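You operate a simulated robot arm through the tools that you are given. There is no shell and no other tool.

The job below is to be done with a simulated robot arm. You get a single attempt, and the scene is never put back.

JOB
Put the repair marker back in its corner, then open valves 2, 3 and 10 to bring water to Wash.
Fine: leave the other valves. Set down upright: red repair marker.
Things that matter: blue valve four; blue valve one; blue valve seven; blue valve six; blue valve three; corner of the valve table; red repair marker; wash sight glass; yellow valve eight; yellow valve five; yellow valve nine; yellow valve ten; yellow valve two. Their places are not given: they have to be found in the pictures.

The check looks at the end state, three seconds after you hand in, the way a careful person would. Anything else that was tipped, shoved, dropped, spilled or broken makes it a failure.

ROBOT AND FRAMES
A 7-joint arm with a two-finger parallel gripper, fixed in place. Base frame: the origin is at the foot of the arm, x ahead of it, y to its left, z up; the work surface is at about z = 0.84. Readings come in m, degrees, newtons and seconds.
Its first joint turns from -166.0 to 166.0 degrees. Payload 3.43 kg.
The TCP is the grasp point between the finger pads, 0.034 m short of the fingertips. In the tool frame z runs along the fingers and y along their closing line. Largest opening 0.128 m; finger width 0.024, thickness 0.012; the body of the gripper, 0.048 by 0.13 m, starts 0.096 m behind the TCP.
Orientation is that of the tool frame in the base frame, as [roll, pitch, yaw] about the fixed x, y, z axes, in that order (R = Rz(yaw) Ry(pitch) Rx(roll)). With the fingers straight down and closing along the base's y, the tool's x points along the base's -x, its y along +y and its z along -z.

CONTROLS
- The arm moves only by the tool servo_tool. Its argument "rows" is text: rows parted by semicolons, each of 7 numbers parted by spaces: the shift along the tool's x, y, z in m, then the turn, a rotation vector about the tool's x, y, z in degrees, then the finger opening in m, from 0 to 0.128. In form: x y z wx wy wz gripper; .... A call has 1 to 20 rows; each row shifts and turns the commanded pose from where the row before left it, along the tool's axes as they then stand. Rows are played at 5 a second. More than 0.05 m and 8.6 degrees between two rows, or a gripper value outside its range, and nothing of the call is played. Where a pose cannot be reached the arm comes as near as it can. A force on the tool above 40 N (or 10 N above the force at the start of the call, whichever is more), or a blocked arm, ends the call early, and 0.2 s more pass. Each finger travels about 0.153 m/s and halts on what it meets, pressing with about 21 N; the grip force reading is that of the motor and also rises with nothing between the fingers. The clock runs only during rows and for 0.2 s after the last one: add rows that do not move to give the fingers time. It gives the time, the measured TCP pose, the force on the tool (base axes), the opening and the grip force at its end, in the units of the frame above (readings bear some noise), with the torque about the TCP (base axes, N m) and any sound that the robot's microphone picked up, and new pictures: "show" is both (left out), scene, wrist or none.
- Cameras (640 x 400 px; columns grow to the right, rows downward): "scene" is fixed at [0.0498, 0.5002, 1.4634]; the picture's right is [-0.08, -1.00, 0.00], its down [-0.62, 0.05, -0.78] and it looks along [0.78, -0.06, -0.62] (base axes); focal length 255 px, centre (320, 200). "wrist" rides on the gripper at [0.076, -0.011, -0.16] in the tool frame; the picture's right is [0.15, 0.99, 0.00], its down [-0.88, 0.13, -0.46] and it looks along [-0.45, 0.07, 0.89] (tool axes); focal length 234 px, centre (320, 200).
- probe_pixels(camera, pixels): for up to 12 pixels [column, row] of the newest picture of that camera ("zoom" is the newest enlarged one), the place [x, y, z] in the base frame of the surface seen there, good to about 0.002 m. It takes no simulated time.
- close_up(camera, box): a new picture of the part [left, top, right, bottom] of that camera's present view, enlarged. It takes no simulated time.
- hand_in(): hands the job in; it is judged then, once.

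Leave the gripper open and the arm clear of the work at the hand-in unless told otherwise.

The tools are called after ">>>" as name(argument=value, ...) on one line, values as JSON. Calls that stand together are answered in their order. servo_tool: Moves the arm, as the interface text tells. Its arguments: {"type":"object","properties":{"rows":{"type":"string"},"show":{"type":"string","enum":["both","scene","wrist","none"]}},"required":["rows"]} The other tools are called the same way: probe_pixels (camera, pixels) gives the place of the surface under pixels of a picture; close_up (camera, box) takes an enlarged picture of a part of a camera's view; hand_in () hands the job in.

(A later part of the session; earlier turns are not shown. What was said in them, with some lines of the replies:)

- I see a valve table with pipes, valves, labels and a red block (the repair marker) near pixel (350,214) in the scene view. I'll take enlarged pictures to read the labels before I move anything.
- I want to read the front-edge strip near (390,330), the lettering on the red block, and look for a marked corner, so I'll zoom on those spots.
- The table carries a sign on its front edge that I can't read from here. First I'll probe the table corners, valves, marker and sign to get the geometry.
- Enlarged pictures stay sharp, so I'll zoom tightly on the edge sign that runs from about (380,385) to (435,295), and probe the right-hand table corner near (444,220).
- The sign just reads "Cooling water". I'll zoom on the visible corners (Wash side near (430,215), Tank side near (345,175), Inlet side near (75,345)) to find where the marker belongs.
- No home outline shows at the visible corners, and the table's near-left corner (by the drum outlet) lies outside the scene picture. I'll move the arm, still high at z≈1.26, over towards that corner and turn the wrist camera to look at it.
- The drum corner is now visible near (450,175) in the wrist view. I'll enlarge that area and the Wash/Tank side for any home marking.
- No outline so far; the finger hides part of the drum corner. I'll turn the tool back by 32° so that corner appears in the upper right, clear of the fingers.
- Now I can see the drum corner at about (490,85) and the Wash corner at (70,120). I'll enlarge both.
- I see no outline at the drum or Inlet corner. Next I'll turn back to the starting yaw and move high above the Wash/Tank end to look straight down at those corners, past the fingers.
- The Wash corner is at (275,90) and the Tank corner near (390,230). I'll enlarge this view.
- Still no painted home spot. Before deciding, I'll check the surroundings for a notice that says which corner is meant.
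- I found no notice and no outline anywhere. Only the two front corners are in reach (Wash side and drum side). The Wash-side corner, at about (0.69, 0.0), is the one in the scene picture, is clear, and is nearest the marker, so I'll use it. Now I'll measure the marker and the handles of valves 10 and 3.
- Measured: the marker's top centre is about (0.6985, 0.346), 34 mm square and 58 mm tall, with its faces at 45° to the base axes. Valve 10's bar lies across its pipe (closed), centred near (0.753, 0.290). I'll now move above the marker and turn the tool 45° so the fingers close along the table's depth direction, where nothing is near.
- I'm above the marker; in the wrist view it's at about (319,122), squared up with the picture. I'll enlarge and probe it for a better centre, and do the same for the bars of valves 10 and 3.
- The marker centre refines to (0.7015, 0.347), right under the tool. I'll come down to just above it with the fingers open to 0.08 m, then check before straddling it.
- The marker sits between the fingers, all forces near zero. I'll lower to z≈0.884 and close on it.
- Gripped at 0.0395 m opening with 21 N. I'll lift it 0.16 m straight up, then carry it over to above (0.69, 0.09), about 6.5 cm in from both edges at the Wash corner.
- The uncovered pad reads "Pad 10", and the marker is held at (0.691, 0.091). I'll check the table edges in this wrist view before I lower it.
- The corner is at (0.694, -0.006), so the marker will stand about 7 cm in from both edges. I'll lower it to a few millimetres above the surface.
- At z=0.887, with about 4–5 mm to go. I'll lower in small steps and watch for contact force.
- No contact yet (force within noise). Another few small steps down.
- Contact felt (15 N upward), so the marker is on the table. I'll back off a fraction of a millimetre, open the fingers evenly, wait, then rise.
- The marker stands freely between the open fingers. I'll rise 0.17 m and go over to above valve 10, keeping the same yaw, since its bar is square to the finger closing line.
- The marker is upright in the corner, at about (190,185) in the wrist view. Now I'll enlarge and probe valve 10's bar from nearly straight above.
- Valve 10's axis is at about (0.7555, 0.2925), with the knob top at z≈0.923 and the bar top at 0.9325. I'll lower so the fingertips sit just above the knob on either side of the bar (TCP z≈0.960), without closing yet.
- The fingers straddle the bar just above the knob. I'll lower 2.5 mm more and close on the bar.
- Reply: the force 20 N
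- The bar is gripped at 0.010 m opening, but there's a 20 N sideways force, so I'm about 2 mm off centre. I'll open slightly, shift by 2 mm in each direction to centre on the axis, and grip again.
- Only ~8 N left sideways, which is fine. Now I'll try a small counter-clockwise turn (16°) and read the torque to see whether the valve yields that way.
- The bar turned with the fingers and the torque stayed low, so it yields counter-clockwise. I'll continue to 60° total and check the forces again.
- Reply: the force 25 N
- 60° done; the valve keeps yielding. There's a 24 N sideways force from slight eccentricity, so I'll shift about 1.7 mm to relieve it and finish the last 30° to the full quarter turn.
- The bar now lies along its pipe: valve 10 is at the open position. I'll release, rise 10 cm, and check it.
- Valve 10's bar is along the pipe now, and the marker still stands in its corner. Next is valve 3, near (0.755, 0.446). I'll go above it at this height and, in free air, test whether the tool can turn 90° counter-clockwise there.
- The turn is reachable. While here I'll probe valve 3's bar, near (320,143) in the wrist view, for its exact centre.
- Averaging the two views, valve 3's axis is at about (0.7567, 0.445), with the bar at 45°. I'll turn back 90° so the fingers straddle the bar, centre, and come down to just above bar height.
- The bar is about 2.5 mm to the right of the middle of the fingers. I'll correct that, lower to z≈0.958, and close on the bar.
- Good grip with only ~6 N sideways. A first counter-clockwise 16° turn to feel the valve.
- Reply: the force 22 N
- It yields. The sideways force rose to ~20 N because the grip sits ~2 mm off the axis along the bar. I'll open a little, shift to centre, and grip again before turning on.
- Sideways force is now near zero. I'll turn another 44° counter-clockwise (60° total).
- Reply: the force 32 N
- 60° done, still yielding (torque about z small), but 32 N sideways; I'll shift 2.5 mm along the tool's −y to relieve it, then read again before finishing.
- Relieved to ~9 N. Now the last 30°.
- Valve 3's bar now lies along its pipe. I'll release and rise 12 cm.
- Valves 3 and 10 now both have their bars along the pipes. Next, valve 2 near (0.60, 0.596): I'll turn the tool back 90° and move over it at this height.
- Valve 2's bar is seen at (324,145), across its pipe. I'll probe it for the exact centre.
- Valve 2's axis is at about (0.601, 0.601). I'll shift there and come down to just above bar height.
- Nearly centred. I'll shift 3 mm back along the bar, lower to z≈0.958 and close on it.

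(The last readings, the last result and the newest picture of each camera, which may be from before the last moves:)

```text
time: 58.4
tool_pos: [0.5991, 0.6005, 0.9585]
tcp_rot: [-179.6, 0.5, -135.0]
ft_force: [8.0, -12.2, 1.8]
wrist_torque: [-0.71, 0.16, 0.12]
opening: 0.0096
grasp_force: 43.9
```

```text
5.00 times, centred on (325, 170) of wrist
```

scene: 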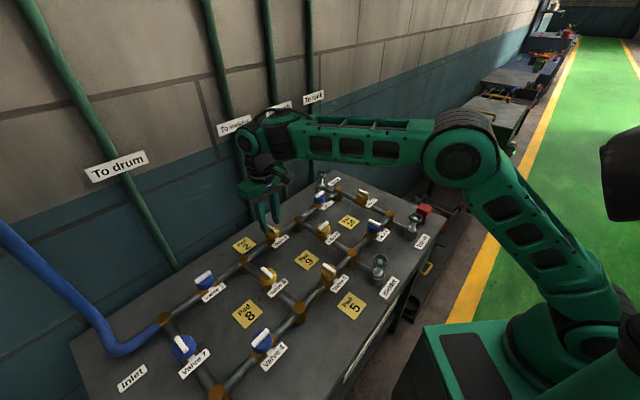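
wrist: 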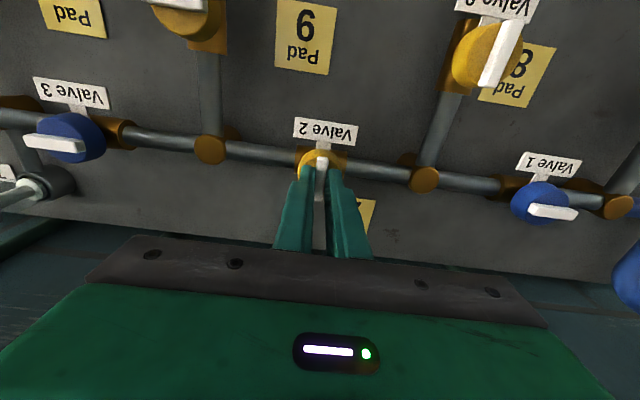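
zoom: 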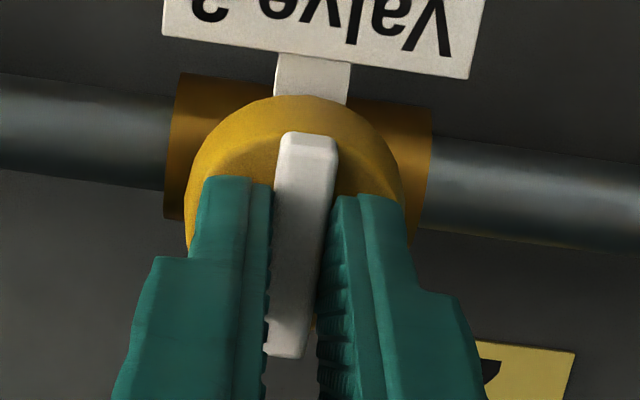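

Gripped. About 14 N along the tool's −y; I'll shift 1.4 mm to relieve it and start the counter-clockwise turn (16°).

>>> servo_tool(rows="0 -0.0014 0 0 0 0 0.004; 0 0 0 0 0 -4 0.004; 0 0 0 0 0 -4 0.004; 0 0 0 0 0 -4 0.004; 0 0 0 0 0 -4 0.004; 0 0 0 0 0 0 0.004", show="none")

```text
time: 59.8
tool_pos: [0.6003, 0.6001, 0.9586]
tcp_rot: [-179.5, 0.3, -119.0]
ft_force: [-3.9, -17.5, -3.8]
wrist_torque: [-0.09, -0.01, -0.04]
opening: 0.0097
grasp_force: 43.0
```

It yields. I'll relieve the 18 N by a 1.6 mm shift and turn another 24°.

>>> servo_tool(rows="0.0015 -0.0005 0 0 0 0 0.004; 0 0 0 0 0 -6 0.004; 0 0 0 0 0 -6 0.004; 0 0 0 0 0 -6 0.004; 0 0 0 0 0 -6 0.004; 0 0 0 0 0 0 0.004", show="wrist")

```text
time: 61.2
tool_pos: [0.5996, 0.5998, 0.9584]
tcp_rot: [-179.4, 0.3, -95.0]
ft_force: [15.9, 13.0, 3.0]
wrist_torque: [1.52, -0.43, 0.0]
opening: 0.0099
grasp_force: 43.7
```

wrist: 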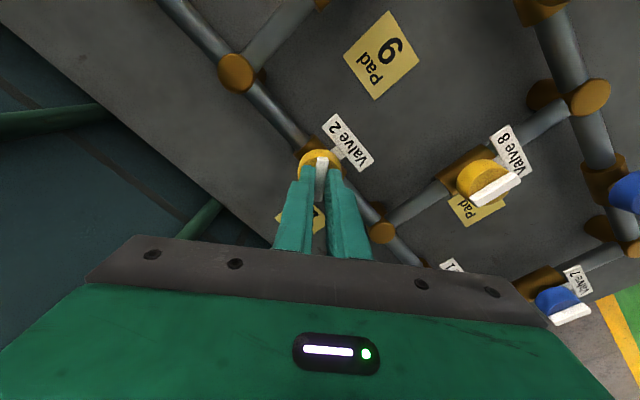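

40° done. Relieving the 20 N with a small shift and turning another 25°.

>>> servo_tool(rows="-0.0012 -0.0015 0 0 0 0 0.004; 0 0 0 0 0 -6.5 0.004; 0 0 0 0 0 -6.5 0.004; 0 0 0 0 0 -6 0.004; 0 0 0 0 0 -6 0.004; 0 0 0 0 0 0 0.004", show="none")

```text
time: 62.6
tool_pos: [0.6011, 0.6006, 0.9587]
tcp_rot: [-179.4, -0.1, -69.8]
ft_force: [2.7, 5.6, 10.1]
wrist_torque: [0.99, 0.37, 0.01]
opening: 0.0098
grasp_force: 43.2
```

65° done with low forces. The last 25°.

>>> servo_tool(rows="0 -0.0005 0 0 0 -6.5 0.004; 0 0 0 0 0 -6.5 0.004; 0 0 0 0 0 -6 0.004; 0 0 0 0 0 -6 0.004; 0 0 0 0 0 0 0.004; 0 0 0 0 0 0 0.004", show="both")

>>> close_up(camera="wrist", box=[270, 130, 380, 210])

```text
time: 64.0
tool_pos: [0.6018, 0.5997, 0.9587]
tcp_rot: [-179.7, -0.5, -45.0]
ft_force: [-8.3, -0.5, -9.9]
wrist_torque: [0.26, 0.67, -0.14]
opening: 0.0098
grasp_force: 43.9
```

scene: 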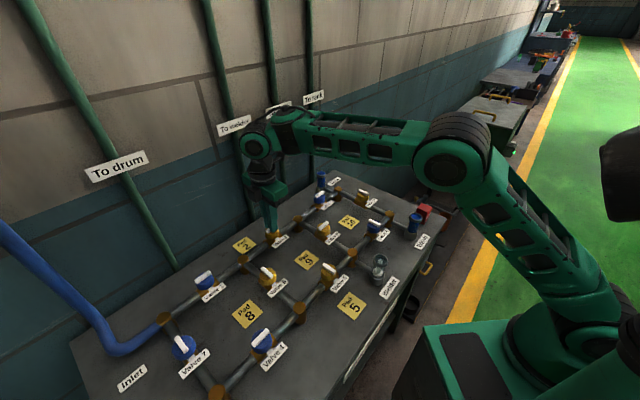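
wrist: 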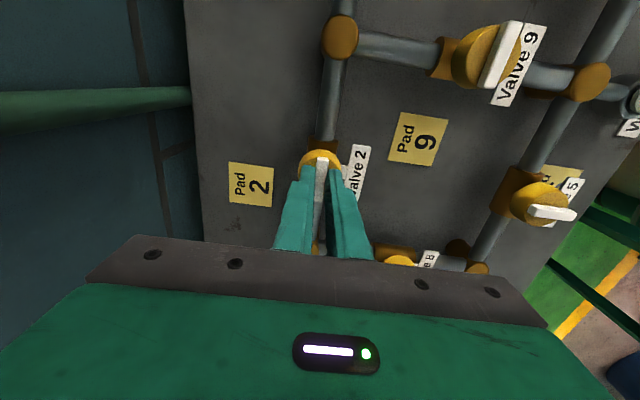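

```text
5.00 times, centred on (325, 170) of wrist
```

zoom: 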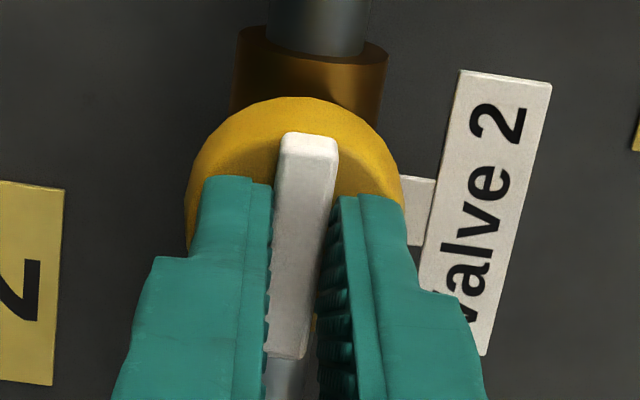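

Valve 2's bar lies along its pipe, and the Wash sight glass near (414,222) now shows blue water (the Tank one too, since it branches off the same line). I'll release and rise well clear.

>>> servo_tool(rows="0 0 0 0 0 0 0.02; 0 0 0 0 0 0 0.035; 0 0 -0.005 0 0 0 0.04; 0 0 -0.035 0 0 0 0.06; 0 0 -0.04 0 0 0 0.08; 0 0 -0.04 0 0 0 0.1; 0 0 -0.045 0 0 0 0.128; 0 0 -0.045 0 0 0 0.128; 0 0 -0.045 0 0 0 0.128; 0 0 0 0 0 0 0.128", show="both")

>>> close_up(camera="scene", box=[220, 160, 460, 310])

>>> close_up(camera="scene", box=[100, 230, 420, 400])

>>> close_up(camera="scene", box=[390, 190, 454, 240])

```text
time: 66.2
tool_pos: [0.5878, 0.573, 1.1918]
tcp_rot: [-179.7, -0.4, -44.6]
ft_force: [0.5, -0.6, 1.1]
wrist_torque: [0.04, -0.04, 0.01]
opening: 0.128
grasp_force: 0.1
out of reach, approached as far as the arm can: row 8, 9
```

scene: 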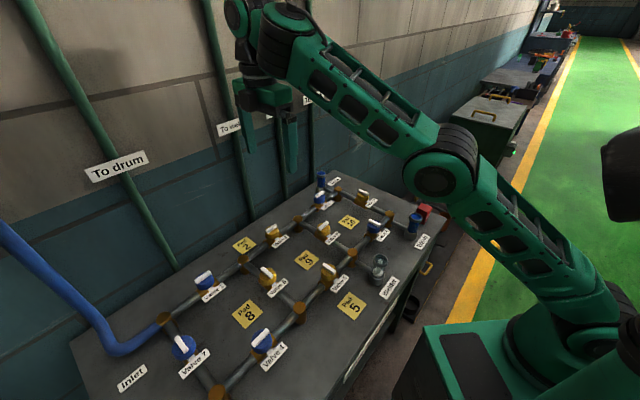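
wrist: 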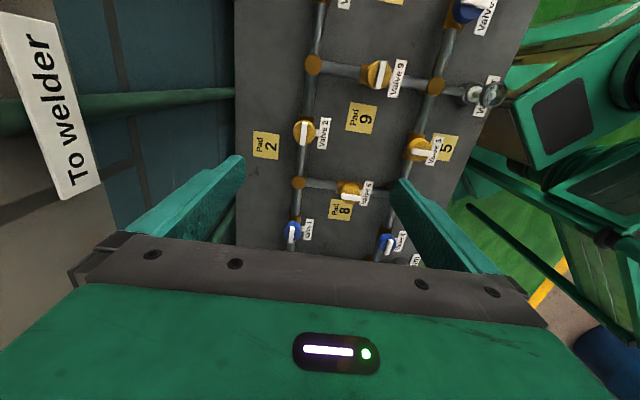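

```text
2.67 times, centred on (340, 235) of scene
```

zoom: 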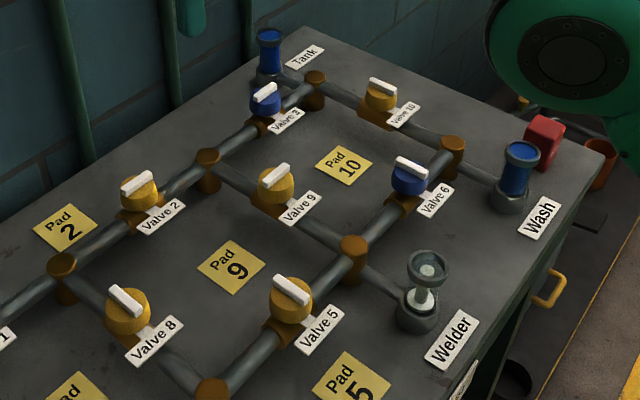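

```text
2.00 times, centred on (260, 315) of scene
```

zoom: 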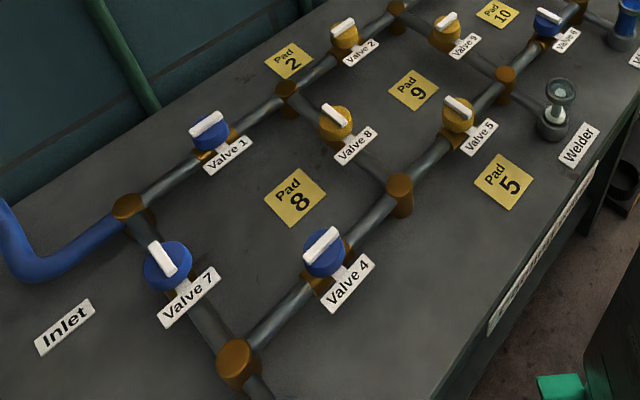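

```text
8.00 times, centred on (422, 215) of scene
```

zoom: 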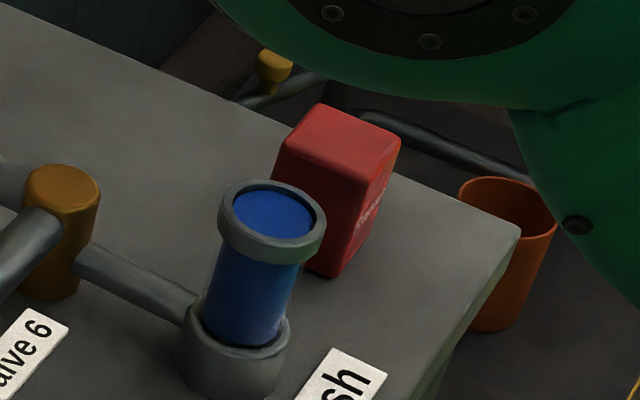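

Water shows in the Wash glass, valves 2, 3 and 10 are along their pipes, all other valves look as they were, and the marker stands upright in the corner. I'll draw the arm back towards its base at this height and turn the wrist back, so it's clear of the work.

>>> servo_tool(rows="0 0.03 0 0 0 0 0.128; 0 0.04 0 0 0 0 0.128; 0 0.04 0 0 0 0 0.128; 0 0.04 0 0 0 0 0.128; 0 0.04 0 0 0 0 0.128; 0 0 0 0 0 7.5 0.128; 0 0 0 0 0 7.5 0.128; 0 0 0 0 0 7.5 0.128; 0 0 0 0 0 7.5 0.128; 0 0 0 0 0 7.5 0.128; 0 0 0 0 0 7.5 0.128; 0 0 0 0 0 7.5 0.128; 0 0 0 0 0 7.5 0.128; 0 0 0 0 0 7.5 0.128; 0 0 0 0 0 7.5 0.128; 0 0 0 0 0 7.5 0.128; 0 0 0 0 0 7.5 0.128; 0 0 0 0 0 0 0.128", show="both")

```text
time: 70.0
tool_pos: [0.4568, 0.4376, 1.1855]
tcp_rot: [-179.8, 0.5, -135.1]
ft_force: [-0.5, 0.8, 0.7]
wrist_torque: [0.04, -0.01, -0.02]
opening: 0.1278
grasp_force: 0.1
```

scene: 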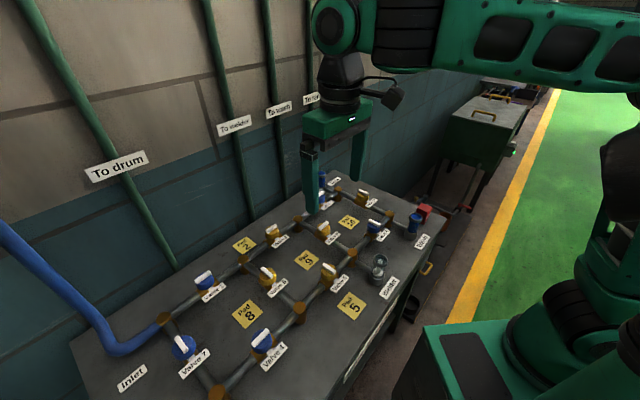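
wrist: 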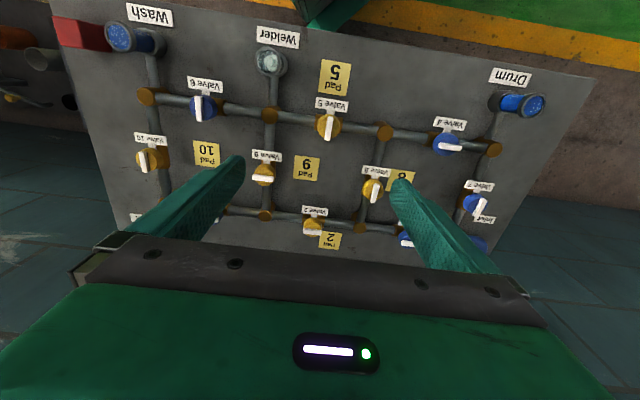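

The whole table is in view. One last enlarged check of the valves, glasses and marker before I hand in.

>>> close_up(camera="wrist", box=[40, 0, 340, 190])

>>> close_up(camera="wrist", box=[300, 40, 600, 260])

>>> probe_pixels(camera="wrist", pixels=[[80, 33], [60, 25], [590, 80]])

```text
2.11 times, centred on (190, 95) of wrist
```

zoom: 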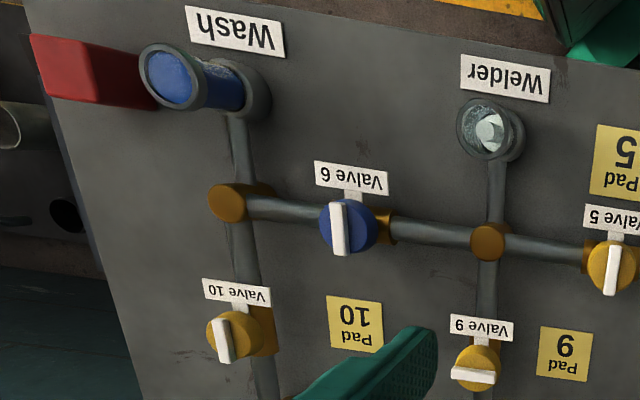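

```text
1.82 times, centred on (450, 150) of wrist
```

zoom: 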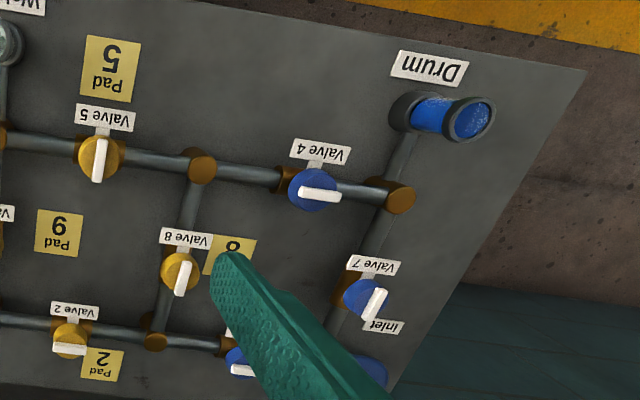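

```text
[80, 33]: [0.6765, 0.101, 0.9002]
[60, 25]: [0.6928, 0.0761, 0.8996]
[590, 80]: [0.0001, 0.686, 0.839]
```

The check holds. The marker is upright in the Wash-side corner (top at z≈0.90), and Wash shows water. Valves 2, 3 and 10 are open and the rest are unchanged. The gripper is open and the arm is clear, so I'm handing in.

>>> hand_in()

```text
The job is handed in.
```

I opened valves 2, 3 and 10, and water now shows in the Wash sight glass. The red repair marker is off Pad 10 and stands upright in a corner of the table, but which corner is "its" corner was my guess.

- **Marker:** I found no outline, label or notice marking its corner. I used the front corner on the Wash side, about 7 cm in from both edges. The drum-side front corner was the only other one in reach. I chose the Wash side because it was nearest the marker and clear of other things.
- **Valves:** the bars of valves 2, 3 and 10 now lie along their pipes, each after a quarter turn counter-clockwise. I left the other valves alone, and they look as they did at the start.
- **Tank:** its sight glass filled too, because it branches off the same line between valves 3 and 10. Welder stayed dry.

I saw nothing tipped, dropped or shoved. The gripper is open, and the arm is drawn back above the table.
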